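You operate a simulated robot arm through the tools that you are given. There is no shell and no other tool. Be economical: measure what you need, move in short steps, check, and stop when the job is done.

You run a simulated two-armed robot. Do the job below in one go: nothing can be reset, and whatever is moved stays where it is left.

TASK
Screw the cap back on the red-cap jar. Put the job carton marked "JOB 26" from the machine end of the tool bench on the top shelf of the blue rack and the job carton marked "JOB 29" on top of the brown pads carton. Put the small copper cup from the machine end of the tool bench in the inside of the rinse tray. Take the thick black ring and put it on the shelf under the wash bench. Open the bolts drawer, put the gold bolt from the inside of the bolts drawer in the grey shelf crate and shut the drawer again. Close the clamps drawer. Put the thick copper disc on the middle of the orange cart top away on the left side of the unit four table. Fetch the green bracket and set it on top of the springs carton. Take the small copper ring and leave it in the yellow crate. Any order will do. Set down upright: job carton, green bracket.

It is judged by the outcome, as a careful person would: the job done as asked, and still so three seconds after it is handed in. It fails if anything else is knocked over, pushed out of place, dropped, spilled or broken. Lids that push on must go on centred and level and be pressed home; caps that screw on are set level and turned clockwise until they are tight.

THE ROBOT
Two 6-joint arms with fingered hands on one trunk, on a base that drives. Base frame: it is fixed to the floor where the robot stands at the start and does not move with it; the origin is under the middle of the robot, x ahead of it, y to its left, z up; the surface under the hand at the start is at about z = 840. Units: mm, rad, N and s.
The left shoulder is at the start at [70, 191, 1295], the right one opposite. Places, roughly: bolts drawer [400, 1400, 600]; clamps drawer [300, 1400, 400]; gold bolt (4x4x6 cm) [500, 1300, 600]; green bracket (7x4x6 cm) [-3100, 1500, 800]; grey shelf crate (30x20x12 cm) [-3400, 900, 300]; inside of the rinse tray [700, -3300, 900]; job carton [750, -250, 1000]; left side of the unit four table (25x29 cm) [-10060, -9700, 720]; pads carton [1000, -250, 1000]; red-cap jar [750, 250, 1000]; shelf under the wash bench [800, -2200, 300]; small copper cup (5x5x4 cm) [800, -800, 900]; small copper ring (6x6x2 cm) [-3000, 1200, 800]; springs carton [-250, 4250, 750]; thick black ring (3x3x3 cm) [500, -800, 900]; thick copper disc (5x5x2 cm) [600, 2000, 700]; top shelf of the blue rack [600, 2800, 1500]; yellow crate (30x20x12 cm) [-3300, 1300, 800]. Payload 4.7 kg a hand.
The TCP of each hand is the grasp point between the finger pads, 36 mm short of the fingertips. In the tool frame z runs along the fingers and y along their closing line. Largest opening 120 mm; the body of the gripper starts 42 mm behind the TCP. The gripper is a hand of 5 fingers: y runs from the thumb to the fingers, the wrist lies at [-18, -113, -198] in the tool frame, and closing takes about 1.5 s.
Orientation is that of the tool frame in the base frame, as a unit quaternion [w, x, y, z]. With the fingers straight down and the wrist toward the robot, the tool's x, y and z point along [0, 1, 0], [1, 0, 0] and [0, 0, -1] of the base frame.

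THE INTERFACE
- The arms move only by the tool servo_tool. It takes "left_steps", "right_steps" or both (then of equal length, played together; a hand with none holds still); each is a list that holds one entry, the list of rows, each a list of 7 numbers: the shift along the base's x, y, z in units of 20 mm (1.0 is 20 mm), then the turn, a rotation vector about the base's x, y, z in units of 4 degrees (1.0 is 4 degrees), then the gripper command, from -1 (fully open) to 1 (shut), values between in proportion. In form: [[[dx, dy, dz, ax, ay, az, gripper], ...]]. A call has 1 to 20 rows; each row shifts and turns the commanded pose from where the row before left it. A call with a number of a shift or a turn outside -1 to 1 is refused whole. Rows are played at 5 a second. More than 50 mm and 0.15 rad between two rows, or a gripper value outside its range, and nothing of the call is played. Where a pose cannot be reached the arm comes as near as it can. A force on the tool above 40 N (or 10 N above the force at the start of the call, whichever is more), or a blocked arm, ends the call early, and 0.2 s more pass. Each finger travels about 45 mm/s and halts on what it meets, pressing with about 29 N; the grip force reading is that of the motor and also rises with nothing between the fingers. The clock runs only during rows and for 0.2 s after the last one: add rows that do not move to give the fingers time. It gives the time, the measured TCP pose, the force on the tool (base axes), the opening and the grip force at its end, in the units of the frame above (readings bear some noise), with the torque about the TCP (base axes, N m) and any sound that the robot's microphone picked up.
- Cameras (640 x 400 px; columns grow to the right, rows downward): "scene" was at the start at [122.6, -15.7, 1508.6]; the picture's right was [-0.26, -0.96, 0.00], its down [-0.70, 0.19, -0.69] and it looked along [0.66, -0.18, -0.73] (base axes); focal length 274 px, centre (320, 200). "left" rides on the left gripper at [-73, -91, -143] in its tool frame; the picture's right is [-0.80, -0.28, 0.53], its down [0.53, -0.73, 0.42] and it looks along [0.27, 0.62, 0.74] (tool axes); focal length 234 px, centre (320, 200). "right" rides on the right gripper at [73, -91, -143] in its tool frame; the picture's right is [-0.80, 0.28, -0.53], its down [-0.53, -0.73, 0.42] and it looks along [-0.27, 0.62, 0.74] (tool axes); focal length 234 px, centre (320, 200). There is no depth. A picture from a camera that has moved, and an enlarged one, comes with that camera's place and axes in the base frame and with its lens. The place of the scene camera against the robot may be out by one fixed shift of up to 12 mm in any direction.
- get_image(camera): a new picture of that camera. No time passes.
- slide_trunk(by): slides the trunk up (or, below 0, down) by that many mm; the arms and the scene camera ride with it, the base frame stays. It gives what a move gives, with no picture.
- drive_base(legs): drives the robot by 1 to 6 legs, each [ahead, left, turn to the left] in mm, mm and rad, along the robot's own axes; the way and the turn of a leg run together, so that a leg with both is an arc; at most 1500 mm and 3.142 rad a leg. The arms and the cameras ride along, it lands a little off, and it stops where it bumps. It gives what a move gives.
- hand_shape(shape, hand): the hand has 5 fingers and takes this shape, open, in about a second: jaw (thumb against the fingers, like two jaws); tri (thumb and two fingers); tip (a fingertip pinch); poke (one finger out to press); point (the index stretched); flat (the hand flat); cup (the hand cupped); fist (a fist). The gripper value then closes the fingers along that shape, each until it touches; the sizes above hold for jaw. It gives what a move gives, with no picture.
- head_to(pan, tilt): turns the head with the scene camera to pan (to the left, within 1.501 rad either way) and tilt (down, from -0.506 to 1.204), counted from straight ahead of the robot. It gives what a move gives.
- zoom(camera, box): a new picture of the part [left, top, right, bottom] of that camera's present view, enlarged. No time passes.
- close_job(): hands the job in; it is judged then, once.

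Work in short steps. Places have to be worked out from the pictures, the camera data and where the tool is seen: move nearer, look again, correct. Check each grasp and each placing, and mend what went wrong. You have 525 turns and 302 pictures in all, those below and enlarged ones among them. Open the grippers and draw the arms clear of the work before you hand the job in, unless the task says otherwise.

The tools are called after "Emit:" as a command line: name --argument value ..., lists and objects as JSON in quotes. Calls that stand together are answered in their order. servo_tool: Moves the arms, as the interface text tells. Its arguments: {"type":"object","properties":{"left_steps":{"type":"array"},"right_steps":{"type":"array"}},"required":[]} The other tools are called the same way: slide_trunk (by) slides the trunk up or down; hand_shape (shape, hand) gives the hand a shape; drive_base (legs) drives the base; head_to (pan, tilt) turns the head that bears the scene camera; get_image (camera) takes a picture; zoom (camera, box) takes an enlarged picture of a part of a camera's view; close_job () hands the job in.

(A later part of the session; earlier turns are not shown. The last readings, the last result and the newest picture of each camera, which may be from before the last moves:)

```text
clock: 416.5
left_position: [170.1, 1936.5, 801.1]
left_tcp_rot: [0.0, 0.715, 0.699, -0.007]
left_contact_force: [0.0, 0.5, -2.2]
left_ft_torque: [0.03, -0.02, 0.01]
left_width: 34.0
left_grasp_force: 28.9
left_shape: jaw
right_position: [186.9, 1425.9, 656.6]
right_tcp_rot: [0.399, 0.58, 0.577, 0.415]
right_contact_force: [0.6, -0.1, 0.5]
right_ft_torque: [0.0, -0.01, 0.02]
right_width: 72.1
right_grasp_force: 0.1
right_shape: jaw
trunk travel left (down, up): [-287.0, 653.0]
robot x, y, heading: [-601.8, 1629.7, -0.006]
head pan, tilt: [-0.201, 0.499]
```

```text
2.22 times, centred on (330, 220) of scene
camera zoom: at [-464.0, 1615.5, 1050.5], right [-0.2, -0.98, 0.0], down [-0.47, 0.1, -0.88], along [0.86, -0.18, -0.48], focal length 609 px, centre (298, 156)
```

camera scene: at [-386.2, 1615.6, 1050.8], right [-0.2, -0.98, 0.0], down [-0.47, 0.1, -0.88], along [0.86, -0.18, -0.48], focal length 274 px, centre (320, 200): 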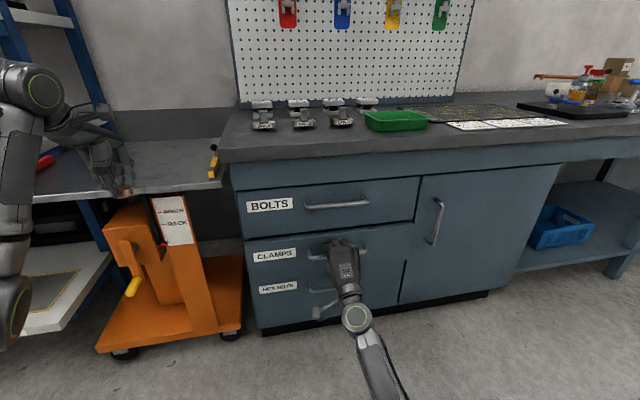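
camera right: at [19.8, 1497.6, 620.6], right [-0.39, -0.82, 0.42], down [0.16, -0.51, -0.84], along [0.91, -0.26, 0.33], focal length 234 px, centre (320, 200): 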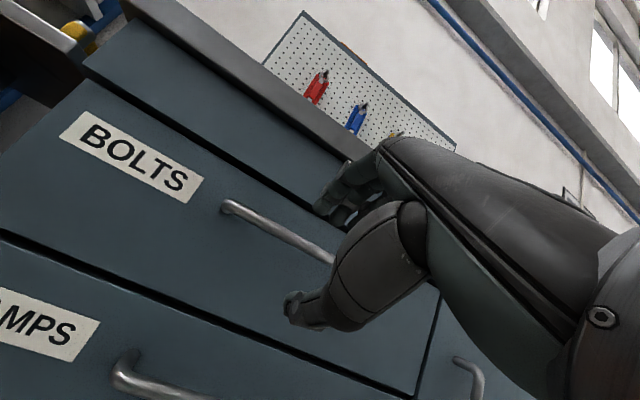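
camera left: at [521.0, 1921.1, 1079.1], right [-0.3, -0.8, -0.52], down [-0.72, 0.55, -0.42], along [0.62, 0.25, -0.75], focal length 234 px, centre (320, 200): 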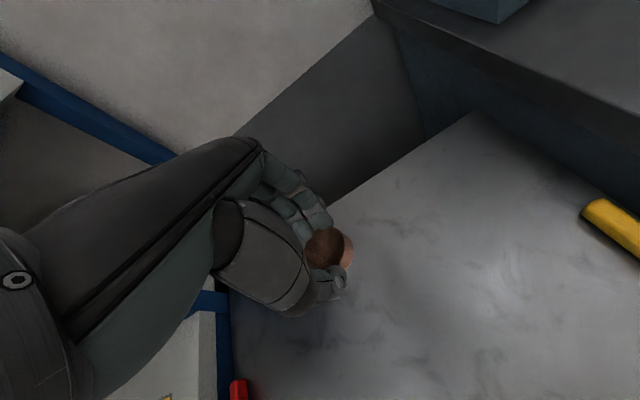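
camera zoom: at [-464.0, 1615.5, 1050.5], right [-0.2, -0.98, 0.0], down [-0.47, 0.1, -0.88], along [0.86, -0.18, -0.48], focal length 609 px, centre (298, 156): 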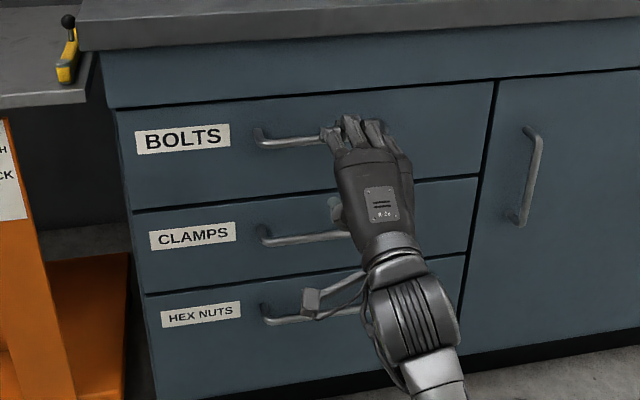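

The bar is at z≈655 as expected. I advance 86 mm and close on it.

Emit:
servo_tool --right_steps '[[[0.9, 0, 0.1, 0, 0, 0, -0.2], [0.9, 0, 0.1, 0, 0, 0, -0.2], [0.9, 0, 0, 0, 0, 0, -0.2], [0.9, 0, 0, 0, 0, 0, -0.2], [0.6, 0, 0, 0, 0, 0, -0.2], [0, 0, 0, 0, 0, 0, 0.3], [0, 0, 0, 0, 0, 0, 1], [0, 0, 0, 0, 0, 0, 1], [0, 0, 0, 0, 0, 0, 1], [0, 0, 0, 0, 0, 0, 1], [0, 0, 0, 0, 0, 0, 1], [0, 0, 0, 0, 0, 0, 1]]]'

Emit:
zoom --camera "scene" --box '[220, 130, 440, 310]'

```text
clock: 419.1
left_position: [170.3, 1937.2, 801.7]
left_tcp_rot: [-0.001, 0.715, 0.699, -0.008]
left_contact_force: [-0.1, 0.0, -1.7]
left_ft_torque: [0.01, 0.0, -0.01]
left_width: 33.7
left_grasp_force: 29.3
left_shape: jaw
right_position: [271.2, 1425.4, 659.4]
right_tcp_rot: [0.399, 0.58, 0.577, 0.415]
right_contact_force: [3.8, 0.3, -2.1]
right_ft_torque: [-0.23, -0.04, 0.04]
right_width: 0.0
right_grasp_force: 29.2
right_shape: jaw
trunk travel left (down, up): [-287.0, 653.0]
robot x, y, heading: [-601.4, 1625.0, 0.005]
head pan, tilt: [-0.201, 0.499]
```

```text
2.22 times, centred on (330, 220) of scene
camera zoom: at [-463.4, 1615.5, 1050.4], right [-0.2, -0.98, 0.0], down [-0.47, 0.1, -0.88], along [0.86, -0.18, -0.48], focal length 609 px, centre (298, 156)
```

zoom: 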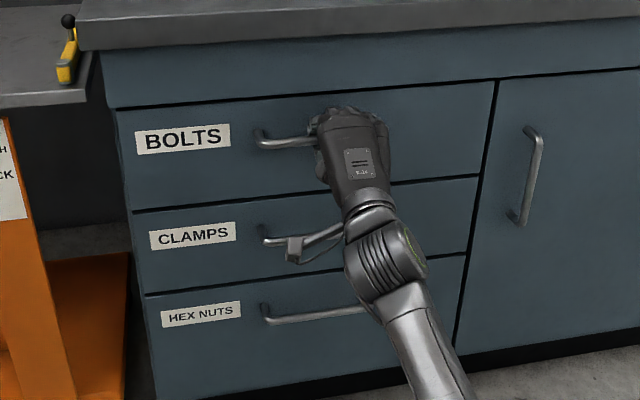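

Fingers closed around the bar. I pull by driving back 60 mm and check.

Emit:
drive_base --legs '[[-60, 0, 0]]'

Emit:
zoom --camera "scene" --box '[220, 130, 440, 310]'

```text
clock: 420.0
left_position: [109.6, 1934.7, 800.6]
left_tcp_rot: [-0.001, 0.715, 0.699, -0.007]
left_contact_force: [0.4, 0.4, -2.2]
left_ft_torque: [-0.01, 0.0, 0.0]
left_width: 34.0
left_grasp_force: 28.5
left_shape: jaw
right_position: [210.5, 1425.9, 659.3]
right_tcp_rot: [0.399, 0.58, 0.576, 0.414]
right_contact_force: [0.6, 3.2, -6.6]
right_ft_torque: [-0.14, 0.08, 0.1]
right_width: 0.2
right_grasp_force: 28.8
right_shape: jaw
trunk travel left (down, up): [-287.0, 653.0]
robot x, y, heading: [-657.2, 1629.2, -0.002]
head pan, tilt: [-0.201, 0.499]
```

```text
2.22 times, centred on (330, 220) of scene
camera zoom: at [-524.0, 1615.5, 1050.4], right [-0.2, -0.98, 0.0], down [-0.47, 0.1, -0.88], along [0.86, -0.18, -0.48], focal length 609 px, centre (298, 156)
```

zoom: 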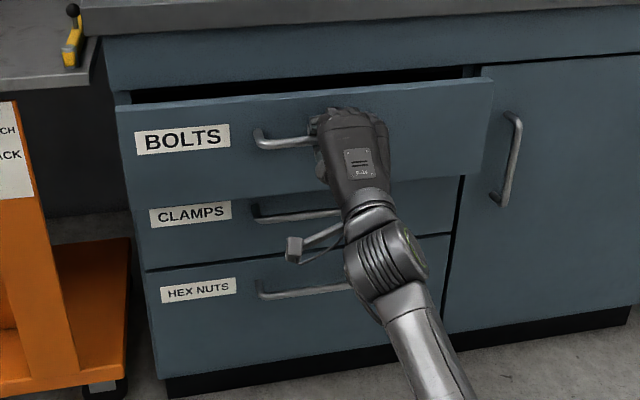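

The drawer opens. I pull another 230 mm.

Emit:
drive_base --legs '[[-230, 0, 0]]'

Emit:
get_image --camera "scene"

```text
clock: 421.8
left_position: [-116.0, 1934.5, 799.6]
left_tcp_rot: [0.0, 0.716, 0.698, -0.008]
left_contact_force: [-0.4, 0.6, -1.8]
left_ft_torque: [0.0, 0.02, -0.02]
left_width: 33.8
left_grasp_force: 29.4
left_shape: jaw
right_position: [-18.8, 1421.8, 660.2]
right_tcp_rot: [0.399, 0.582, 0.576, 0.413]
right_contact_force: [0.6, 10.0, -7.8]
right_ft_torque: [-0.12, 0.07, 0.21]
right_width: 0.1
right_grasp_force: 28.4
right_shape: jaw
trunk travel left (down, up): [-287.0, 653.0]
robot x, y, heading: [-887.5, 1629.7, -0.004]
head pan, tilt: [-0.201, 0.499]
```

```text
96 pictures are left
camera scene: at [-752.2, 1616.3, 1050.4], right [-0.21, -0.98, 0.0], down [-0.47, 0.1, -0.88], along [0.86, -0.18, -0.48], focal length 274 px, centre (320, 200)
```

scene: 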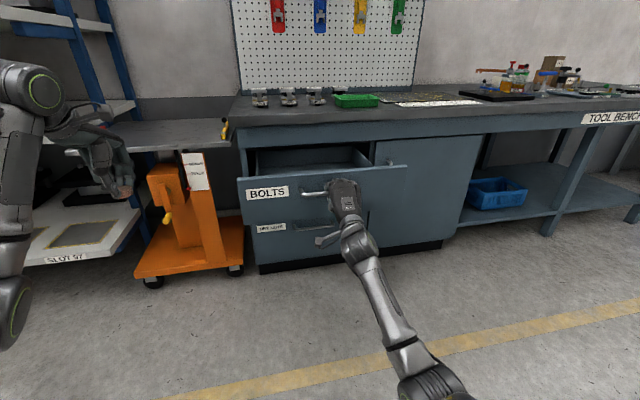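

Drawer is open by about 290 mm. I release the handle, back off, straighten the hand down and raise the trunk to look in.

Emit:
servo_tool --right_steps '[[[0, 0, 0, 0, 0, 0, 0.2], [0, 0, 0, 0, 0, 0, -0.3], [0, 0, 0, 0, 0, 0, -0.3], [0, 0, 0, 0, 0, 0, -0.3], [0, 0, 0, 0, 0, 0, -0.3]]]'

Emit:
drive_base --legs '[[-100, 0, 0]]'

Emit:
servo_tool --right_steps '[[[0, 0, 0.5, 0, 1, 0, -0.3], [0, 0, 0.5, 0, 1, 0, -0.3], [0, 0, 0.5, 0, 1, 0, -0.3], [0, 0, 0.5, 0, 1, 0, -0.3], [0, 0, 0.5, 0, 1, 0, -0.3], [0, 0, 0.5, 0, 1, 0, -0.3], [0, 0, 0.5, 0, 1, 0, -0.3], [0, 0, 0.5, 0, 1, 0, -0.3], [0, 0, 0.5, 0, 1, 0, -0.3], [0, 0, 0.5, 0, 1, 0, -0.3], [0, 0, 0.5, 0, 1, 0, -0.3], [0, 0, 0.5, 0, 1, 0, -0.3], [0, 0, 0.5, 0, 1, 0, -0.3], [0, 0, 0.5, 0, 1, 0, -0.3], [0, 0, 0.5, 0, 1, 0, -0.3], [0, 0, 0.5, 0, 1, 0, -0.3], [0, 0, 0.5, 0, 1, 0, -0.3], [0, 0, 0, 0, 0.6, 0, -0.3]]]'

Emit:
slide_trunk --by 300

Emit:
head_to --pan -0.2 --tilt 0.6

Emit:
get_image --camera "scene"

```text
clock: 423.0
left_position: [-118.1, 1934.0, 800.5]
left_tcp_rot: [0.0, 0.716, 0.698, -0.007]
left_contact_force: [0.1, 0.1, -2.1]
left_ft_torque: [-0.04, -0.03, -0.01]
left_width: 34.0
left_grasp_force: 29.0
left_shape: jaw
right_position: [-18.6, 1422.2, 659.8]
right_tcp_rot: [0.399, 0.582, 0.575, 0.413]
right_contact_force: [-1.3, -0.8, 0.1]
right_ft_torque: [0.0, -0.02, 0.0]
right_width: 77.1
right_grasp_force: 0.1
right_shape: jaw
trunk travel left (down, up): [-287.0, 653.0]
robot x, y, heading: [-885.1, 1624.8, -0.004]
head pan, tilt: [-0.201, 0.499]
```

```text
clock: 424.1
left_position: [-217.8, 1936.1, 802.1]
left_tcp_rot: [-0.001, 0.715, 0.699, -0.008]
left_contact_force: [-0.2, -0.1, -0.6]
left_ft_torque: [0.01, -0.01, 0.02]
left_width: 33.8
left_grasp_force: 29.3
left_shape: jaw
right_position: [-116.3, 1426.2, 660.7]
right_tcp_rot: [0.398, 0.581, 0.576, 0.414]
right_contact_force: [-0.9, -0.7, -0.3]
right_ft_torque: [-0.02, 0.01, 0.0]
right_width: 77.4
right_grasp_force: 0.1
right_shape: jaw
trunk travel left (down, up): [-287.0, 653.0]
robot x, y, heading: [-985.9, 1631.6, -0.01]
head pan, tilt: [-0.201, 0.499]
```

```text
clock: 427.9
left_position: [-216.4, 1935.5, 801.5]
left_tcp_rot: [0.0, 0.716, 0.698, -0.007]
left_contact_force: [-0.6, -1.2, -2.3]
left_ft_torque: [-0.04, 0.02, -0.01]
left_width: 34.0
left_grasp_force: 29.3
left_shape: jaw
right_position: [-252.9, 1680.0, 700.5]
right_tcp_rot: [0.0, 0.716, 0.698, 0.002]
right_contact_force: [-0.2, -0.6, 0.4]
right_ft_torque: [0.02, 0.0, 0.03]
right_width: 77.7
right_grasp_force: 0.1
right_shape: jaw
right hand out of reach, approached as far as the arm can: row 3, 4, 5, 6, 7, 8, 9, 10, 11, 12, 13, 14, 15, 16, 17, 18
trunk travel left (down, up): [-287.0, 653.0]
robot x, y, heading: [-988.0, 1631.6, -0.002]
head pan, tilt: [-0.201, 0.499]
```

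```text
clock: 430.9
left_position: [-216.5, 1936.9, 1099.5]
left_tcp_rot: [0.0, 0.716, 0.699, -0.007]
left_contact_force: [0.0, 0.7, -2.8]
left_ft_torque: [-0.01, 0.01, 0.0]
left_width: 34.0
left_grasp_force: 28.8
left_shape: jaw
right_position: [-252.8, 1680.5, 1001.8]
right_tcp_rot: [0.0, 0.716, 0.698, 0.003]
right_contact_force: [-0.3, -0.1, 0.0]
right_ft_torque: [-0.01, 0.01, -0.01]
right_width: 77.8
right_grasp_force: 0.1
right_shape: jaw
trunk travel left (down, up): [-587.0, 353.0]
robot x, y, heading: [-985.7, 1627.4, -0.003]
head pan, tilt: [-0.201, 0.499]
```

```text
clock: 431.6
left_position: [-217.1, 1936.1, 1100.4]
left_tcp_rot: [0.0, 0.716, 0.698, -0.008]
left_contact_force: [-1.1, 0.3, -1.2]
left_ft_torque: [0.0, -0.02, 0.01]
left_width: 33.7
left_grasp_force: 29.5
left_shape: jaw
right_position: [-253.1, 1680.0, 1000.8]
right_tcp_rot: [0.0, 0.717, 0.698, 0.003]
right_contact_force: [0.1, -0.2, -0.1]
right_ft_torque: [0.03, 0.02, -0.03]
right_width: 77.7
right_grasp_force: 0.0
right_shape: jaw
trunk travel left (down, up): [-587.0, 353.0]
robot x, y, heading: [-982.3, 1628.5, -0.003]
head pan, tilt: [-0.201, 0.6]
```

```text
95 pictures are left
camera scene: at [-853.9, 1617.2, 1341.5], right [-0.2, -0.98, 0.0], down [-0.55, 0.11, -0.83], along [0.81, -0.17, -0.57], focal length 274 px, centre (320, 200)
```

scene: 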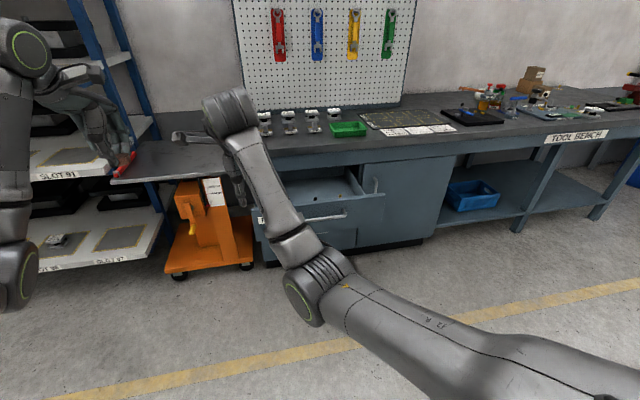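

I move the right hand to its own side, then drive up so it is above the open drawer, and look in with the hand camera.

Emit:
servo_tool --right_steps '[[[0, -1, 0, 0, 0, 0, -0.3], [0, -1, 0, 0, 0, 0, -0.3], [0, -1, 0, 0, 0, 0, -0.3], [0, -1, 0, 0, 0, 0, -0.3], [0, -1, 0, 0, 0, 0, -0.3], [0, -1, 0, 0, 0, 0, -0.3], [0, -1, 0, 0, 0, 0, -0.3], [0, -1, 0, 0, 0, 0, -0.3], [0, -1, 0, 0, 0, 0, -0.3], [0, -1, 0, 0, 0, 0, -0.3], [0, -1, 0, 0, 0, 0, -0.3], [0, -1, 0, 0, 0, 0, -0.3], [0, 0, 0, 0, 0, 0, -0.3]]]'

Emit:
drive_base --legs '[[0, -120, 0], [380, 0, 0]]'

Emit:
get_image --camera "right"

```text
clock: 434.4
left_position: [-216.6, 1936.3, 1100.2]
left_tcp_rot: [0.001, 0.716, 0.698, -0.007]
left_contact_force: [-0.2, 1.1, -1.2]
left_ft_torque: [0.0, -0.01, -0.01]
left_width: 33.7
left_grasp_force: 29.3
left_shape: jaw
right_position: [-306.7, 1548.7, 912.8]
right_tcp_rot: [0.005, 0.718, 0.696, 0.003]
right_contact_force: [-0.2, -1.0, -0.2]
right_ft_torque: [-0.02, 0.03, -0.03]
right_width: 77.8
right_grasp_force: 0.0
right_shape: jaw
right hand out of reach, approached as far as the arm can: row 1, 2, 3, 4, 5, 6, 7, 8, 9, 10, 11, 12
trunk travel left (down, up): [-587.0, 353.0]
robot x, y, heading: [-986.8, 1629.2, -0.003]
head pan, tilt: [-0.201, 0.6]
```

```text
clock: 437.6
left_position: [170.8, 1813.4, 1100.6]
left_tcp_rot: [-0.001, 0.716, 0.698, -0.009]
left_contact_force: [1.6, -0.8, -2.5]
left_ft_torque: [0.02, 0.01, -0.03]
left_width: 33.9
left_grasp_force: 28.8
left_shape: jaw
right_position: [80.5, 1425.1, 911.9]
right_tcp_rot: [0.004, 0.718, 0.696, 0.002]
right_contact_force: [0.6, -1.1, -0.1]
right_ft_torque: [0.03, -0.01, 0.0]
right_width: 77.7
right_grasp_force: 0.0
right_shape: jaw
trunk travel left (down, up): [-587.0, 353.0]
robot x, y, heading: [-601.5, 1509.3, -0.004]
head pan, tilt: [-0.201, 0.6]
```

```text
94 pictures are left
camera right: at [-10.5, 1502.4, 1054.7], right [0.25, -0.81, 0.53], down [-0.75, -0.51, -0.43], along [0.62, -0.29, -0.73], focal length 234 px, centre (320, 200)
```

right: 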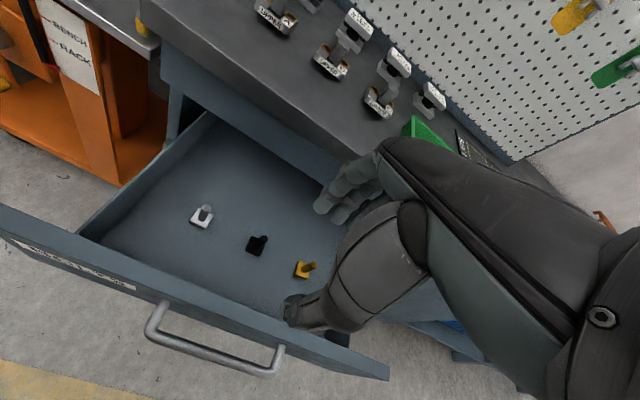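

I see the gold bolt at about (187, 1302), the rightmost of three. I move the right hand over it and look again.

Emit:
servo_tool --right_steps '[[[0.8, -0.95, 0, 0, 0, 0, -0.3], [0.8, -0.95, 0, 0, 0, 0, -0.3], [0.8, -0.95, 0, 0, 0, 0, -0.3], [0.8, -0.95, 0, 0, 0, 0, -0.3], [0.8, -0.95, 0, 0, 0, 0.3, -0.3], [0.8, -0.95, 0, 0, 0, 0.3, -0.3], [0.5, -0.45, -0.5, 0, 0, 0, -0.3], [0, 0, -1, 0, 0, 0, -0.3], [0, 0, -1, 0, 0, 0, -0.3], [0, 0, -1, 0, 0, 0, -0.3], [0, 0, -1, 0, 0, 0, -0.3], [0, 0, -1, 0, 0, 0, -0.3], [0, 0, -1, 0, 0, 0, -0.3], [0, 0, 0, 0, 0, 0, -0.3]]]'

Emit:
get_image --camera "right"

```text
clock: 440.6
left_position: [170.1, 1814.4, 1100.9]
left_tcp_rot: [0.0, 0.716, 0.698, -0.007]
left_contact_force: [-0.4, -0.4, -2.4]
left_ft_torque: [-0.01, 0.01, -0.02]
left_width: 33.8
left_grasp_force: 29.1
left_shape: jaw
right_position: [100.5, 1431.3, 750.3]
right_tcp_rot: [0.002, 0.706, 0.708, 0.002]
right_contact_force: [0.6, 0.0, 0.7]
right_ft_torque: [0.01, -0.01, -0.01]
right_width: 77.5
right_grasp_force: 0.0
right_shape: jaw
right hand out of reach, approached as far as the arm can: row 1, 2, 3, 4, 5, 6, 7, 10, 13
trunk travel left (down, up): [-587.0, 353.0]
robot x, y, heading: [-598.8, 1504.7, -0.007]
head pan, tilt: [-0.201, 0.6]
```

```text
93 pictures are left
camera right: at [8.5, 1503.4, 892.9], right [0.28, -0.8, 0.53], down [-0.73, -0.53, -0.43], along [0.63, -0.26, -0.73], focal length 234 px, centre (320, 200)
```

right: 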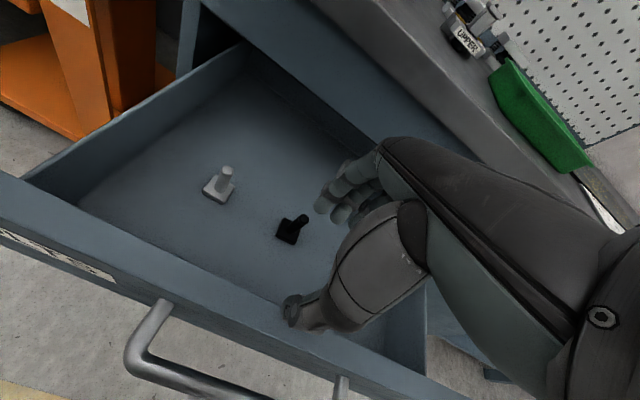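

The right arm seems stuck in an odd configuration. I raise it out of the drawer and look at it.

Emit:
servo_tool --right_steps '[[[0, 0, 1, 0, 0, 0, -0.3], [0, 0, 1, 0, 0, 0, -0.3], [0, 0, 1, 0, 0, 0, -0.3], [0, 0, 1, 0, 0, 0, -0.3], [0, 0, 1, 0, 0, 0, -0.3], [0, 0, 1, 0, 0, 0, -0.3], [0, 0, 1, 0, 0, 0, -0.3], [0, 0, 1, 0, 0, 0, -0.3], [0, 0, 1, 0, 0, 0, -0.3], [0, 0, 1, 0, 0, 0, -0.3], [0, 0, 0, 0, 0, 0, -0.3]]]'

Emit:
head_to --pan -0.4 --tilt 0.7

Emit:
get_image --camera "scene"

```text
clock: 443.1
left_position: [170.6, 1813.2, 1101.7]
left_tcp_rot: [-0.001, 0.716, 0.699, -0.007]
left_contact_force: [-1.3, -0.3, -1.3]
left_ft_torque: [-0.01, 0.0, 0.0]
left_width: 34.0
left_grasp_force: 28.9
left_shape: jaw
right_position: [89.6, 1454.5, 937.1]
right_tcp_rot: [0.007, 0.705, 0.709, 0.002]
right_contact_force: [1.0, 0.4, -0.6]
right_ft_torque: [-0.01, -0.03, 0.03]
right_width: 77.8
right_grasp_force: 0.1
right_shape: jaw
right hand out of reach, approached as far as the arm can: row 6, 7, 8, 9, 10
trunk travel left (down, up): [-587.0, 353.0]
robot x, y, heading: [-599.3, 1505.3, -0.009]
head pan, tilt: [-0.201, 0.6]
```

```text
clock: 443.8
left_position: [169.6, 1813.3, 1100.8]
left_tcp_rot: [0.0, 0.716, 0.698, -0.007]
left_contact_force: [-0.3, 0.3, -1.7]
left_ft_torque: [0.01, 0.01, 0.0]
left_width: 33.7
left_grasp_force: 29.2
left_shape: jaw
right_position: [89.4, 1453.4, 935.9]
right_tcp_rot: [0.008, 0.706, 0.708, 0.003]
right_contact_force: [1.3, 0.2, 0.9]
right_ft_torque: [-0.04, 0.02, 0.01]
right_width: 77.4
right_grasp_force: 0.1
right_shape: jaw
trunk travel left (down, up): [-587.0, 353.0]
robot x, y, heading: [-598.5, 1509.9, -0.002]
head pan, tilt: [-0.4, 0.7]
```

```text
92 pictures are left
camera scene: at [-475.6, 1479.9, 1332.8], right [-0.39, -0.92, 0.0], down [-0.59, 0.25, -0.76], along [0.7, -0.3, -0.64], focal length 274 px, centre (320, 200)
```

scene: 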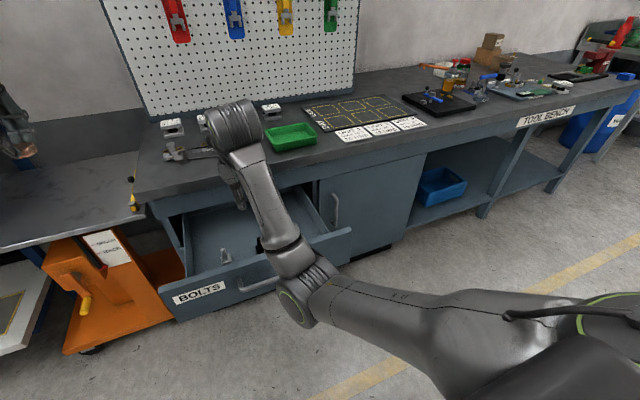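

The arm flipped its configuration when I straightened it far out. I back away and retrace: pitch forward again, pull in, then straighten along the original path.

Emit:
drive_base --legs '[[-350, 0, 0]]'

Emit:
servo_tool --right_steps '[[[0.3, 0, -0.3, 0, -1, 0, -0.3], [0.3, 0, -0.3, 0, -1, 0, -0.3], [0.3, 0, -0.3, 0, -1, 0, -0.3], [0.3, 0, -0.3, 0, -1, 0, -0.3], [0.3, 0, -0.3, 0, -1, 0, -0.3], [0.3, 0, -0.3, 0, -1, 0, -0.3], [0.3, 0, -0.3, 0, -1, 0, -0.3], [0.3, 0, -0.3, 0, -1, 0, -0.3], [0.3, 0, -0.3, 0, -1, 0, -0.3], [0.3, 0, -0.3, 0, -1, 0, -0.3], [0.3, 0, 0, 0, -1, 0, -0.3], [0.3, 0, 0, 0, -1, 0, -0.3], [0.3, 0, 0, 0, -1, 0, -0.3], [0.3, 0, 0, 0, -1, 0, -0.3], [0, 0, 0, 0, -1, 0, -0.3], [0, 0, 0, 0, -1, 0, -0.3], [0, 0, 0, 0, -1, 0, -0.3], [0, 0, 0, 0, 0, 0, -0.3]]]'

Emit:
servo_tool --right_steps '[[[0, -0.8, -0.3, 0, 0, 0, -0.3], [0, -0.8, -0.3, 0, 0, 0, -0.3], [0, -0.8, -0.3, 0, 0, 0, -0.3], [0, -0.8, -0.3, 0, 0, 0, -0.3], [0, -0.8, -0.3, 0, 0, 0, -0.3], [0, -0.8, -0.3, 0, 0, 0, -0.3], [0, -0.8, -0.3, 0, 0, 0, -0.3], [0, -0.8, 0, 0, 0, 0, -0.3], [0, -0.8, 0, 0, 0, 0, -0.3], [0, 0, 0, 0, 0, 0, -0.3]]]'

```text
clock: 446.1
left_position: [-181.7, 1813.3, 1100.6]
left_tcp_rot: [0.0, 0.717, 0.697, -0.007]
left_contact_force: [-0.4, 0.3, -1.2]
left_ft_torque: [-0.01, -0.03, -0.01]
left_width: 33.9
left_grasp_force: 28.9
left_shape: jaw
right_position: [-263.4, 1454.1, 936.9]
right_tcp_rot: [0.009, 0.706, 0.708, 0.003]
right_contact_force: [-0.2, -0.1, 0.5]
right_ft_torque: [0.02, -0.01, 0.03]
right_width: 77.3
right_grasp_force: 0.2
right_shape: jaw
trunk travel left (down, up): [-587.0, 353.0]
robot x, y, heading: [-952.9, 1507.2, -0.009]
head pan, tilt: [-0.4, 0.7]
```

```text
clock: 450.1
left_position: [-180.3, 1813.2, 1101.9]
left_tcp_rot: [-0.001, 0.717, 0.697, -0.008]
left_contact_force: [-0.2, -0.2, -1.8]
left_ft_torque: [0.03, 0.03, 0.0]
left_width: 33.8
left_grasp_force: 28.5
left_shape: jaw
right_position: [-128.2, 1425.1, 900.3]
right_tcp_rot: [0.437, 0.571, 0.579, 0.384]
right_contact_force: [0.5, 0.6, 0.8]
right_ft_torque: [-0.02, 0.01, 0.02]
right_width: 77.6
right_grasp_force: 0.1
right_shape: jaw
right hand out of reach, approached as far as the arm can: row 2, 3, 4, 5, 6
trunk travel left (down, up): [-587.0, 353.0]
robot x, y, heading: [-953.3, 1508.6, -0.007]
head pan, tilt: [-0.4, 0.7]
stopped in row 18 (right hand): the arm was blocked; the commanded pose is now the measured one
```

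```text
clock: 452.3
left_position: [-181.4, 1813.8, 1101.0]
left_tcp_rot: [-0.001, 0.716, 0.698, -0.008]
left_contact_force: [0.2, 0.2, -1.9]
left_ft_torque: [-0.01, -0.01, 0.01]
left_width: 33.9
left_grasp_force: 29.4
left_shape: jaw
right_position: [-127.7, 1285.2, 857.6]
right_tcp_rot: [0.436, 0.57, 0.579, 0.387]
right_contact_force: [-0.5, 0.0, 0.0]
right_ft_torque: [-0.05, -0.02, -0.03]
right_width: 77.7
right_grasp_force: 0.1
right_shape: jaw
trunk travel left (down, up): [-587.0, 353.0]
robot x, y, heading: [-952.6, 1512.7, -0.004]
head pan, tilt: [-0.4, 0.7]
```

Now pull it in along −x, then straighten while moving right and up (reverse of the original path).

Emit:
servo_tool --right_steps '[[[-1, 0, -0.1, 0, 0, 0, -0.3], [-1, 0, -0.1, 0, 0, 0, -0.3], [-1, 0, -0.1, 0, 0, 0, -0.3], [-1, 0, -0.1, 0, 0, 0, -0.3], [-1, 0, -0.1, 0, 0, 0, -0.3], [-1, 0, -0.1, 0, 0, 0, -0.3], [-1, 0, -0.1, 0, 0, 0, -0.3], [-1, 0, -0.1, 0, 0, 0, -0.3], [-1, 0, -0.1, 0, 0, 0, -0.3], [-1, 0, 0, 0, 0, 0, -0.3], [0, 0, 0, 0, 0, 0, -0.3]]]'

Emit:
servo_tool --right_steps '[[[0, -0.45, 0.4, 0, 1, 0, -0.3], [0, -0.45, 0.4, 0, 1, 0, -0.3], [0, -0.45, 0.4, 0, 1, 0, -0.3], [0, -0.45, 0.4, 0, 1, 0, -0.3], [0, -0.45, 0.4, 0, 1, 0, -0.3], [0, -0.45, 0.4, 0, 1, 0, -0.3], [0, -0.45, 0.4, 0, 1, 0, -0.3], [0, -0.45, 0.4, 0, 1, 0, -0.3], [0, -0.45, 0.4, 0, 1, 0, -0.3], [0, -0.45, 0.4, 0, 1, 0, -0.3], [0, -0.45, 0.4, 0, 1, 0, -0.3], [0, -0.45, 0.4, 0, 1, 0, -0.3], [0, -0.45, 0.4, 0, 1, 0, -0.3], [0, -0.45, 0.4, 0, 1, 0, -0.3], [0, -0.45, 0.4, 0, 1, 0, -0.3], [0, -0.45, 0.4, 0, 1, 0, -0.3], [0, -0.45, 0.4, 0, 1, 0, -0.3], [0, -0.45, 0, 0, 0.8, 0, -0.3], [0, 0, 0, 0, 0, 0, -0.3]]]'

Emit:
get_image --camera "scene"

```text
clock: 454.7
left_position: [-181.3, 1814.0, 1101.9]
left_tcp_rot: [-0.001, 0.716, 0.698, -0.008]
left_contact_force: [-0.5, -0.4, -1.1]
left_ft_torque: [0.0, 0.03, -0.01]
left_width: 33.7
left_grasp_force: 29.1
left_shape: jaw
right_position: [-293.7, 1279.0, 819.3]
right_tcp_rot: [0.442, 0.575, 0.572, 0.384]
right_contact_force: [0.6, 0.9, -0.4]
right_ft_torque: [0.02, 0.01, 0.01]
right_width: 77.9
right_grasp_force: 0.1
right_shape: jaw
right hand out of reach, approached as far as the arm can: row 7, 8, 9, 10
trunk travel left (down, up): [-587.0, 353.0]
robot x, y, heading: [-950.2, 1506.1, -0.007]
head pan, tilt: [-0.4, 0.7]
```

```text
clock: 458.7
left_position: [-181.4, 1814.0, 1101.3]
left_tcp_rot: [-0.001, 0.717, 0.697, -0.007]
left_contact_force: [-0.1, -0.2, -2.8]
left_ft_torque: [0.0, 0.01, -0.02]
left_width: 34.0
left_grasp_force: 28.5
left_shape: jaw
right_position: [-206.2, 1418.8, 842.6]
right_tcp_rot: [0.041, 0.704, 0.708, -0.032]
right_contact_force: [-0.4, 0.8, -0.7]
right_ft_torque: [0.01, 0.02, 0.03]
right_width: 77.9
right_grasp_force: 0.1
right_shape: jaw
right hand out of reach, approached as far as the arm can: row 1, 2, 3, 4, 5, 6, 7, 8, 9, 10, 11, 12, 13, 14, 15, 16, 17, 18
trunk travel left (down, up): [-587.0, 353.0]
robot x, y, heading: [-949.9, 1508.6, -0.007]
head pan, tilt: [-0.4, 0.7]
```

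```text
91 pictures are left
camera scene: at [-828.0, 1481.1, 1332.8], right [-0.4, -0.92, 0.0], down [-0.59, 0.25, -0.76], along [0.7, -0.3, -0.64], focal length 274 px, centre (320, 200)
```

scene: 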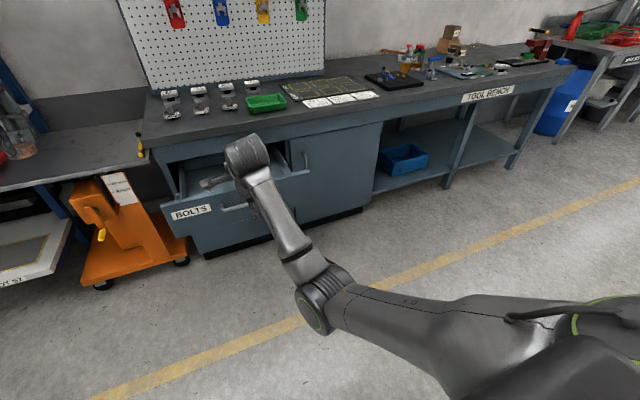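

Simplest is to use the arm as it is: I place the base so that the bolt falls where this arm configuration reaches (rel ≈ 740, −90).

Emit:
drive_base --legs '[[0, -115, 0], [385, 0, 0]]'

Emit:
servo_tool --right_steps '[[[0, 0, 0, 0.75, 0.05, 0, -0.3], [0, 0, 0, 0.75, 0.05, 0, -0.3], [0, 0, 0, 0, 0, 0, -0.3]]]'

Emit:
get_image --camera "right"

```text
clock: 461.9
left_position: [213.5, 1697.7, 1100.0]
left_tcp_rot: [-0.001, 0.717, 0.697, -0.008]
left_contact_force: [-0.6, -0.9, -1.8]
left_ft_torque: [-0.01, 0.02, -0.01]
left_width: 33.9
left_grasp_force: 29.0
left_shape: jaw
right_position: [189.4, 1303.8, 842.4]
right_tcp_rot: [0.041, 0.704, 0.708, -0.032]
right_contact_force: [0.5, 0.5, 0.1]
right_ft_torque: [-0.01, -0.01, 0.04]
right_width: 77.5
right_grasp_force: 0.1
right_shape: jaw
trunk travel left (down, up): [-587.0, 353.0]
robot x, y, heading: [-558.2, 1393.9, -0.009]
head pan, tilt: [-0.4, 0.7]
```

```text
clock: 462.7
left_position: [213.5, 1698.2, 1101.1]
left_tcp_rot: [-0.001, 0.717, 0.697, -0.008]
left_contact_force: [0.6, 0.3, -1.0]
left_ft_torque: [-0.02, 0.03, 0.02]
left_width: 33.8
left_grasp_force: 29.2
left_shape: jaw
right_position: [164.3, 1333.2, 835.5]
right_tcp_rot: [0.009, 0.709, 0.705, 0.002]
right_contact_force: [0.8, 0.9, 0.3]
right_ft_torque: [0.02, 0.0, -0.01]
right_width: 77.8
right_grasp_force: 0.1
right_shape: jaw
right hand out of reach, approached as far as the arm can: row 1, 2
trunk travel left (down, up): [-587.0, 353.0]
robot x, y, heading: [-559.6, 1395.0, -0.009]
head pan, tilt: [-0.4, 0.7]
```

```text
90 pictures are left
camera right: at [71.3, 1407.1, 976.5], right [0.27, -0.8, 0.54], down [-0.73, -0.53, -0.43], along [0.63, -0.28, -0.73], focal length 234 px, centre (320, 200)
```

right: 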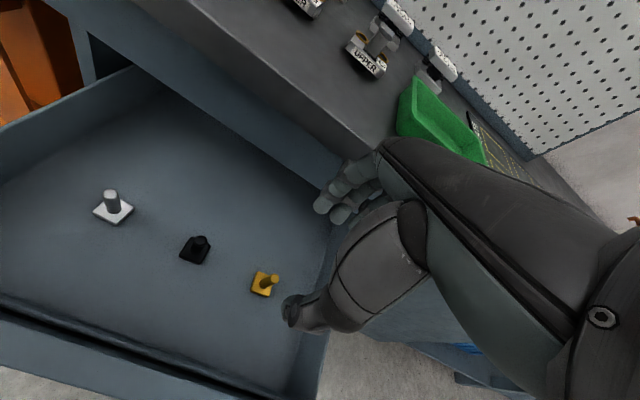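

Gold bolt at about (184, 1301). I shift the base by (20, −32) and lower the hand.

Emit:
drive_base --legs '[[20, -32, 0]]'

Emit:
servo_tool --right_steps '[[[0, 0, -1, 0, 0, 0, -0.3], [0, 0, -1, 0, 0, 0, -0.3], [0, 0, -1, 0, 0, 0, -0.3], [0, 0, -1, 0, 0, 0, -0.3], [0, 0, -1, 0, 0, 0, -0.3], [0, 0, -1, 0, 0, 0, -0.3], [0, 0, 0, 0, 0, 0, -0.3]]]'

Emit:
get_image --camera "right"

```text
clock: 463.6
left_position: [233.2, 1667.2, 1100.6]
left_tcp_rot: [-0.001, 0.716, 0.698, -0.008]
left_contact_force: [1.2, 0.1, -1.7]
left_ft_torque: [0.05, 0.05, 0.0]
left_width: 33.7
left_grasp_force: 29.5
left_shape: jaw
right_position: [183.7, 1302.1, 835.5]
right_tcp_rot: [0.008, 0.708, 0.706, 0.001]
right_contact_force: [-0.4, -0.3, -0.3]
right_ft_torque: [0.0, 0.05, 0.02]
right_width: 78.1
right_grasp_force: 0.1
right_shape: jaw
trunk travel left (down, up): [-587.0, 353.0]
robot x, y, heading: [-537.0, 1364.4, -0.004]
head pan, tilt: [-0.4, 0.7]
```

```text
clock: 465.2
left_position: [231.4, 1667.9, 1100.9]
left_tcp_rot: [-0.002, 0.716, 0.698, -0.007]
left_contact_force: [-0.4, -0.6, -2.3]
left_ft_torque: [0.02, -0.03, 0.01]
left_width: 33.4
left_grasp_force: 29.2
left_shape: jaw
right_position: [188.1, 1299.2, 717.2]
right_tcp_rot: [0.013, 0.71, 0.705, 0.0]
right_contact_force: [0.6, -0.1, 0.6]
right_ft_torque: [0.01, 0.02, -0.01]
right_width: 77.7
right_grasp_force: 0.1
right_shape: jaw
trunk travel left (down, up): [-587.0, 353.0]
robot x, y, heading: [-536.1, 1361.5, -0.009]
head pan, tilt: [-0.4, 0.7]
```

```text
89 pictures are left
camera right: at [94.9, 1375.1, 856.1], right [0.26, -0.8, 0.54], down [-0.73, -0.53, -0.43], along [0.63, -0.28, -0.72], focal length 234 px, centre (320, 200)
```

right: 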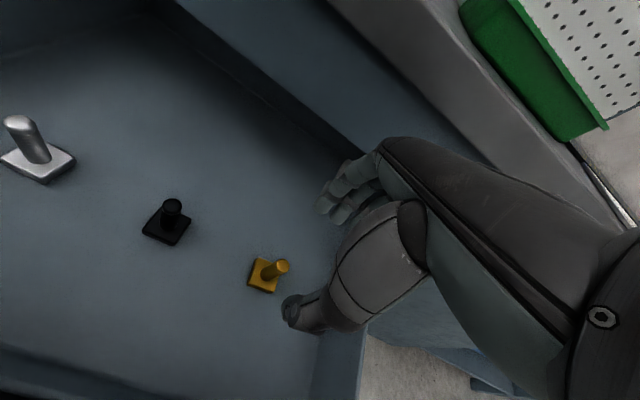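

I descend so the fingertips embrace the stud (TCP z≈613), then close.

Emit:
servo_tool --right_steps '[[[-0.05, 0.03, -1, 0, 0, 0, -0.3], [-0.05, 0.03, -1, 0, 0, 0, -0.3], [-0.05, 0.03, -1, 0, 0, 0, -0.3], [-0.05, 0.03, -1, 0, 0, 0, -0.1], [0, 0, -0.8, 0, 0, 0, 0.1], [0, 0, -0.3, 0, 0, 0, 0.1], [0, 0, 0, 0, 0, 0, 0.1]]]'

Emit:
get_image --camera "right"

```text
clock: 466.8
left_position: [232.7, 1666.9, 1100.6]
left_tcp_rot: [-0.001, 0.717, 0.698, -0.008]
left_contact_force: [0.7, -0.7, -2.2]
left_ft_torque: [0.0, 0.0, -0.01]
left_width: 33.9
left_grasp_force: 29.5
left_shape: jaw
right_position: [192.0, 1287.6, 624.5]
right_tcp_rot: [0.025, 0.71, 0.704, 0.002]
right_contact_force: [0.2, -0.5, 0.3]
right_ft_torque: [0.03, -0.03, -0.02]
right_width: 54.4
right_grasp_force: 0.1
right_shape: jaw
trunk travel left (down, up): [-587.0, 353.0]
robot x, y, heading: [-535.0, 1361.7, -0.005]
head pan, tilt: [-0.4, 0.7]
```

```text
88 pictures are left
camera right: at [97.0, 1366.3, 761.6], right [0.25, -0.79, 0.56], down [-0.72, -0.54, -0.43], along [0.64, -0.3, -0.7], focal length 234 px, centre (320, 200)
```

right: 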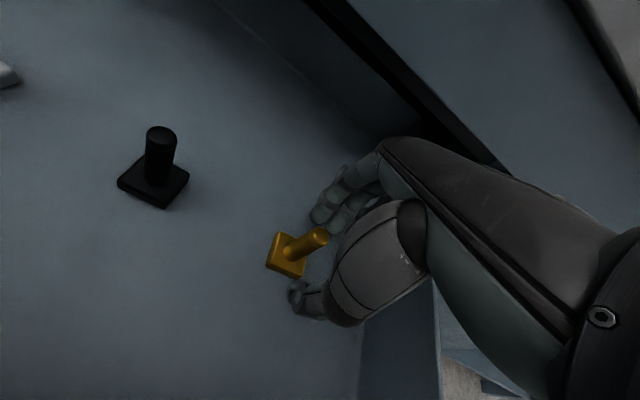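

The hand drifted 11 mm in y; I correct it, lower the last bit and close.

Emit:
servo_tool --right_steps '[[[0, 0.5, 0, 0.4, 0, 0, 0.1], [0, 0.1, -0.3, 0, 0, 0, 0.1], [0, 0, -0.2, 0, 0, 0, 0.1], [0, 0, 0, 0, 0, 0, 0.4], [0, 0, 0, 0, 0, 0, 1], [0, 0, 0, 0, 0, 0, 1], [0, 0, 0, 0, 0, 0, 1], [0, 0, 0, 0, 0, 0, 1], [0, 0, 0, 0, 0, 0, 1], [0, 0, 0, 0, 0, 0, 1]]]'

Emit:
get_image --camera "right"

```text
clock: 469.0
left_position: [230.5, 1666.9, 1100.6]
left_tcp_rot: [-0.001, 0.716, 0.698, -0.007]
left_contact_force: [0.1, 0.0, -3.5]
left_ft_torque: [-0.04, -0.05, 0.05]
left_width: 34.0
left_grasp_force: 29.3
left_shape: jaw
right_position: [190.9, 1291.3, 607.8]
right_tcp_rot: [0.016, 0.713, 0.701, 0.006]
right_contact_force: [-0.1, 2.0, 11.0]
right_ft_torque: [0.11, -0.19, -0.02]
right_width: 25.4
right_grasp_force: 28.8
right_shape: jaw
trunk travel left (down, up): [-587.0, 353.0]
robot x, y, heading: [-538.6, 1361.1, -0.007]
head pan, tilt: [-0.4, 0.7]
```

```text
87 pictures are left
camera right: at [96.1, 1367.9, 747.3], right [0.25, -0.8, 0.55], down [-0.73, -0.53, -0.44], along [0.64, -0.29, -0.71], focal length 234 px, centre (320, 200)
```

right: 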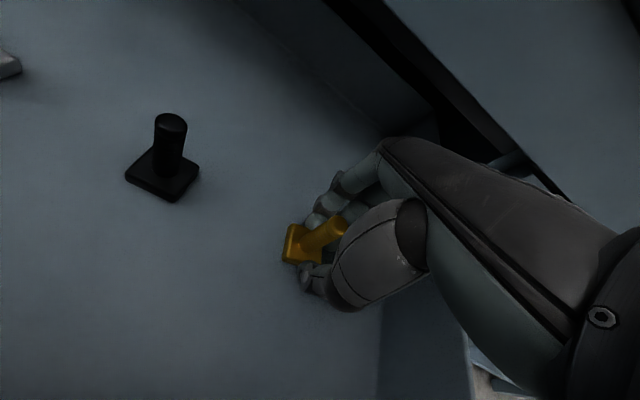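

Something is gripped (25 mm). I lift slowly and check.

Emit:
servo_tool --right_steps '[[[0, 0, 0.4, 0, 0, 0, 1], [0, 0, 0.6, 0, 0, 0, 1], [0, 0, 1, 0, 0, 0, 1], [0, 0, 1, 0, 0, 0, 1], [0, 0, 1, 0, 0, 0, 1], [0, 0, 1, 0, 0, 0, 1], [0, 0, 1, 0, 0, 0, 1], [0, 0, 1, 0, 0, 0, 1], [0, 0, 1, 0, 0, 0, 1], [0, 0, 1, 0, 0, 0, 1], [0, 0, 1, 0, 0, 0, 1], [0, 0, 0, 0, 0, 0, 1]]]'

Emit:
get_image --camera "right"

```text
clock: 471.6
left_position: [232.4, 1667.1, 1099.8]
left_tcp_rot: [-0.002, 0.716, 0.698, -0.006]
left_contact_force: [-0.6, -0.1, -2.1]
left_ft_torque: [-0.01, -0.03, -0.03]
left_width: 33.8
left_grasp_force: 29.0
left_shape: jaw
right_position: [178.6, 1318.4, 803.5]
right_tcp_rot: [-0.002, 0.708, 0.706, 0.012]
right_contact_force: [0.2, 0.5, -0.7]
right_ft_torque: [-0.03, 0.02, 0.02]
right_width: 23.0
right_grasp_force: 29.2
right_shape: jaw
trunk travel left (down, up): [-587.0, 353.0]
robot x, y, heading: [-536.2, 1364.8, -0.004]
head pan, tilt: [-0.4, 0.7]
```

```text
86 pictures are left
camera right: at [85.1, 1389.0, 946.7], right [0.27, -0.81, 0.51], down [-0.73, -0.52, -0.44], along [0.63, -0.25, -0.73], focal length 234 px, centre (320, 200)
```

right: 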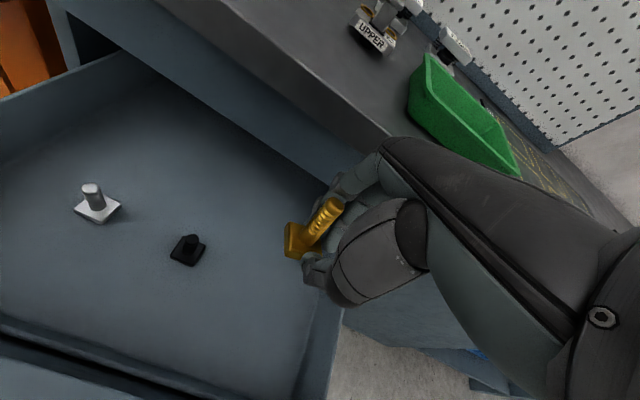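

The gold bolt is in the right hand. To shut the drawer I back off in front of it, lower the hand to handle height and push the handle with the back of the hand.

Emit:
drive_base --legs '[[-300, 0, 0], [0, 105, 0]]'

Emit:
servo_tool --right_steps '[[[0, 0, -1, 0, 0, 0, 1], [0, 0, -1, 0, 0, 0, 1], [0, 0, -1, 0, 0, 0, 1], [0, 0, -1, 0, 0, 0, 1], [0, 0, -1, 0, 0, 0, 1], [0, 0, -1, 0, 0, 0, 1], [0, 0, -1, 0, 0, 0, 1], [0, 0, -1, 0, 0, 0, 1], [0, 0, -1, 0, 0, 0, 1], [0, 0, 0, 0, 0, 0, 1]]]'

Emit:
head_to --pan -0.1 --tilt 0.6

Emit:
get_image --camera "scene"

```text
clock: 474.4
left_position: [-67.1, 1770.8, 1100.3]
left_tcp_rot: [-0.001, 0.716, 0.698, -0.008]
left_contact_force: [-0.7, 0.4, -2.0]
left_ft_torque: [-0.03, -0.03, -0.03]
left_width: 33.8
left_grasp_force: 29.0
left_shape: jaw
right_position: [-120.4, 1420.0, 802.8]
right_tcp_rot: [0.0, 0.708, 0.706, 0.01]
right_contact_force: [1.0, 0.2, -1.8]
right_ft_torque: [-0.02, 0.01, 0.01]
right_width: 22.8
right_grasp_force: 29.5
right_shape: jaw
trunk travel left (down, up): [-587.0, 353.0]
robot x, y, heading: [-836.3, 1463.2, -0.007]
head pan, tilt: [-0.4, 0.7]
```

```text
clock: 476.8
left_position: [-67.2, 1769.7, 1101.0]
left_tcp_rot: [-0.001, 0.717, 0.698, -0.008]
left_contact_force: [0.8, -0.4, -1.7]
left_ft_torque: [0.0, 0.04, 0.0]
left_width: 33.7
left_grasp_force: 29.0
left_shape: jaw
right_position: [-101.1, 1395.9, 637.1]
right_tcp_rot: [0.021, 0.713, 0.701, 0.009]
right_contact_force: [-0.8, -0.1, -2.6]
right_ft_torque: [0.0, 0.01, -0.01]
right_width: 23.0
right_grasp_force: 28.6
right_shape: jaw
trunk travel left (down, up): [-587.0, 353.0]
robot x, y, heading: [-836.8, 1466.9, -0.004]
head pan, tilt: [-0.4, 0.7]
stopped in row 10 (right hand): the arm was blocked; the commanded pose is now the measured one
```

```text
clock: 477.6
left_position: [-67.8, 1770.0, 1101.2]
left_tcp_rot: [-0.002, 0.717, 0.697, -0.007]
left_contact_force: [-0.2, -0.1, -2.6]
left_ft_torque: [0.0, -0.01, 0.02]
left_width: 34.0
left_grasp_force: 29.5
left_shape: jaw
right_position: [-100.7, 1395.7, 636.6]
right_tcp_rot: [0.022, 0.712, 0.701, 0.011]
right_contact_force: [-0.6, -0.3, -2.2]
right_ft_torque: [-0.01, 0.01, 0.03]
right_width: 23.0
right_grasp_force: 29.2
right_shape: jaw
trunk travel left (down, up): [-587.0, 353.0]
robot x, y, heading: [-835.0, 1464.2, 0.001]
head pan, tilt: [-0.099, 0.6]
```

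```text
85 pictures are left
camera scene: at [-703.1, 1460.9, 1341.4], right [-0.1, -0.99, 0.0], down [-0.56, 0.06, -0.82], along [0.82, -0.09, -0.57], focal length 274 px, centre (320, 200)
```

scene: 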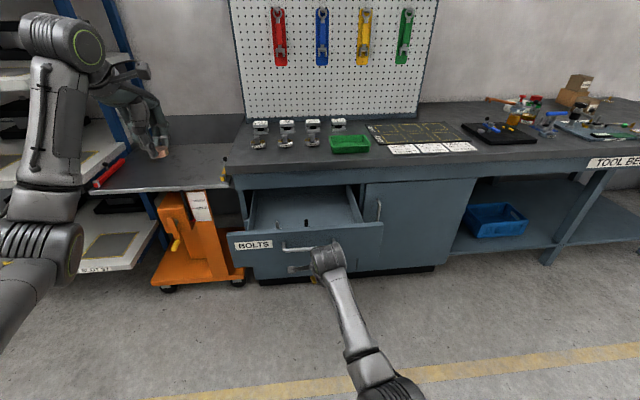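

The hand is right in front of the handle. I push the drawer by driving forward.

Emit:
drive_base --legs '[[250, 0, 0]]'

Emit:
get_image --camera "scene"

```text
clock: 479.4
left_position: [189.5, 1767.4, 1100.4]
left_tcp_rot: [-0.002, 0.716, 0.698, -0.008]
left_contact_force: [0.8, -0.1, -2.3]
left_ft_torque: [-0.02, 0.02, 0.0]
left_width: 34.0
left_grasp_force: 28.7
left_shape: jaw
right_position: [155.6, 1394.0, 635.9]
right_tcp_rot: [0.022, 0.712, 0.702, 0.009]
right_contact_force: [0.2, 0.4, -1.8]
right_ft_torque: [-0.02, 0.02, 0.03]
right_width: 22.2
right_grasp_force: 29.2
right_shape: jaw
trunk travel left (down, up): [-587.0, 353.0]
robot x, y, heading: [-579.4, 1463.7, -0.003]
head pan, tilt: [-0.099, 0.6]
```

```text
84 pictures are left
camera scene: at [-446.1, 1459.4, 1341.4], right [-0.1, -0.99, 0.0], down [-0.56, 0.06, -0.82], along [0.82, -0.09, -0.57], focal length 274 px, centre (320, 200)
```

scene: 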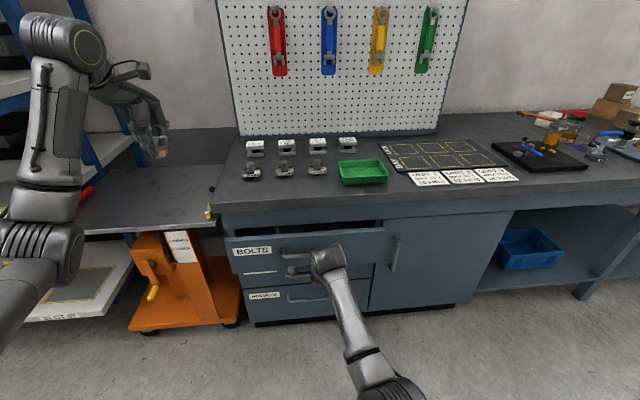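

Almost closed. I continue in smaller steps.

Emit:
drive_base --legs '[[60, 0, 0]]'

Emit:
drive_base --legs '[[25, 0, 0]]'

Emit:
zoom --camera "scene" --box '[190, 170, 430, 350]'

```text
clock: 480.4
left_position: [248.5, 1767.3, 1099.5]
left_tcp_rot: [-0.002, 0.717, 0.697, -0.008]
left_contact_force: [0.2, -0.1, -2.2]
left_ft_torque: [-0.03, 0.05, -0.03]
left_width: 33.8
left_grasp_force: 29.1
left_shape: jaw
right_position: [213.1, 1391.8, 636.0]
right_tcp_rot: [0.022, 0.713, 0.701, 0.01]
right_contact_force: [0.9, 0.2, -1.6]
right_ft_torque: [0.01, 0.02, 0.01]
right_width: 22.4
right_grasp_force: 29.4
right_shape: jaw
trunk travel left (down, up): [-587.0, 353.0]
robot x, y, heading: [-519.9, 1462.5, -0.015]
head pan, tilt: [-0.099, 0.6]
```

```text
clock: 481.3
left_position: [263.6, 1766.7, 1102.4]
left_tcp_rot: [-0.001, 0.718, 0.696, -0.007]
left_contact_force: [0.0, -0.3, -1.9]
left_ft_torque: [-0.02, 0.0, -0.02]
left_width: 34.0
left_grasp_force: 28.5
left_shape: jaw
right_position: [225.3, 1390.4, 634.5]
right_tcp_rot: [0.017, 0.714, 0.7, 0.004]
right_contact_force: [-24.8, 1.2, 3.8]
right_ft_torque: [-0.11, -0.87, -0.44]
right_width: 19.2
right_grasp_force: 29.0
right_shape: jaw
trunk travel left (down, up): [-587.0, 353.0]
robot x, y, heading: [-502.6, 1459.1, -0.005]
head pan, tilt: [-0.099, 0.6]
stopped in leg 1: the force on the tool passed its limit at 83 N (the readings are from after the stop); the commanded pose is now the measured one
```

```text
2.22 times, centred on (310, 260) of scene
camera zoom: at [-374.3, 1459.2, 1341.7], right [-0.11, -0.99, 0.0], down [-0.56, 0.06, -0.83], along [0.82, -0.09, -0.56], focal length 609 px, centre (342, 67)
```

zoom: 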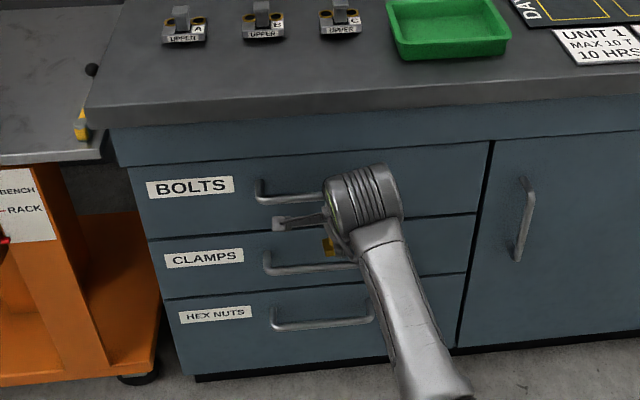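

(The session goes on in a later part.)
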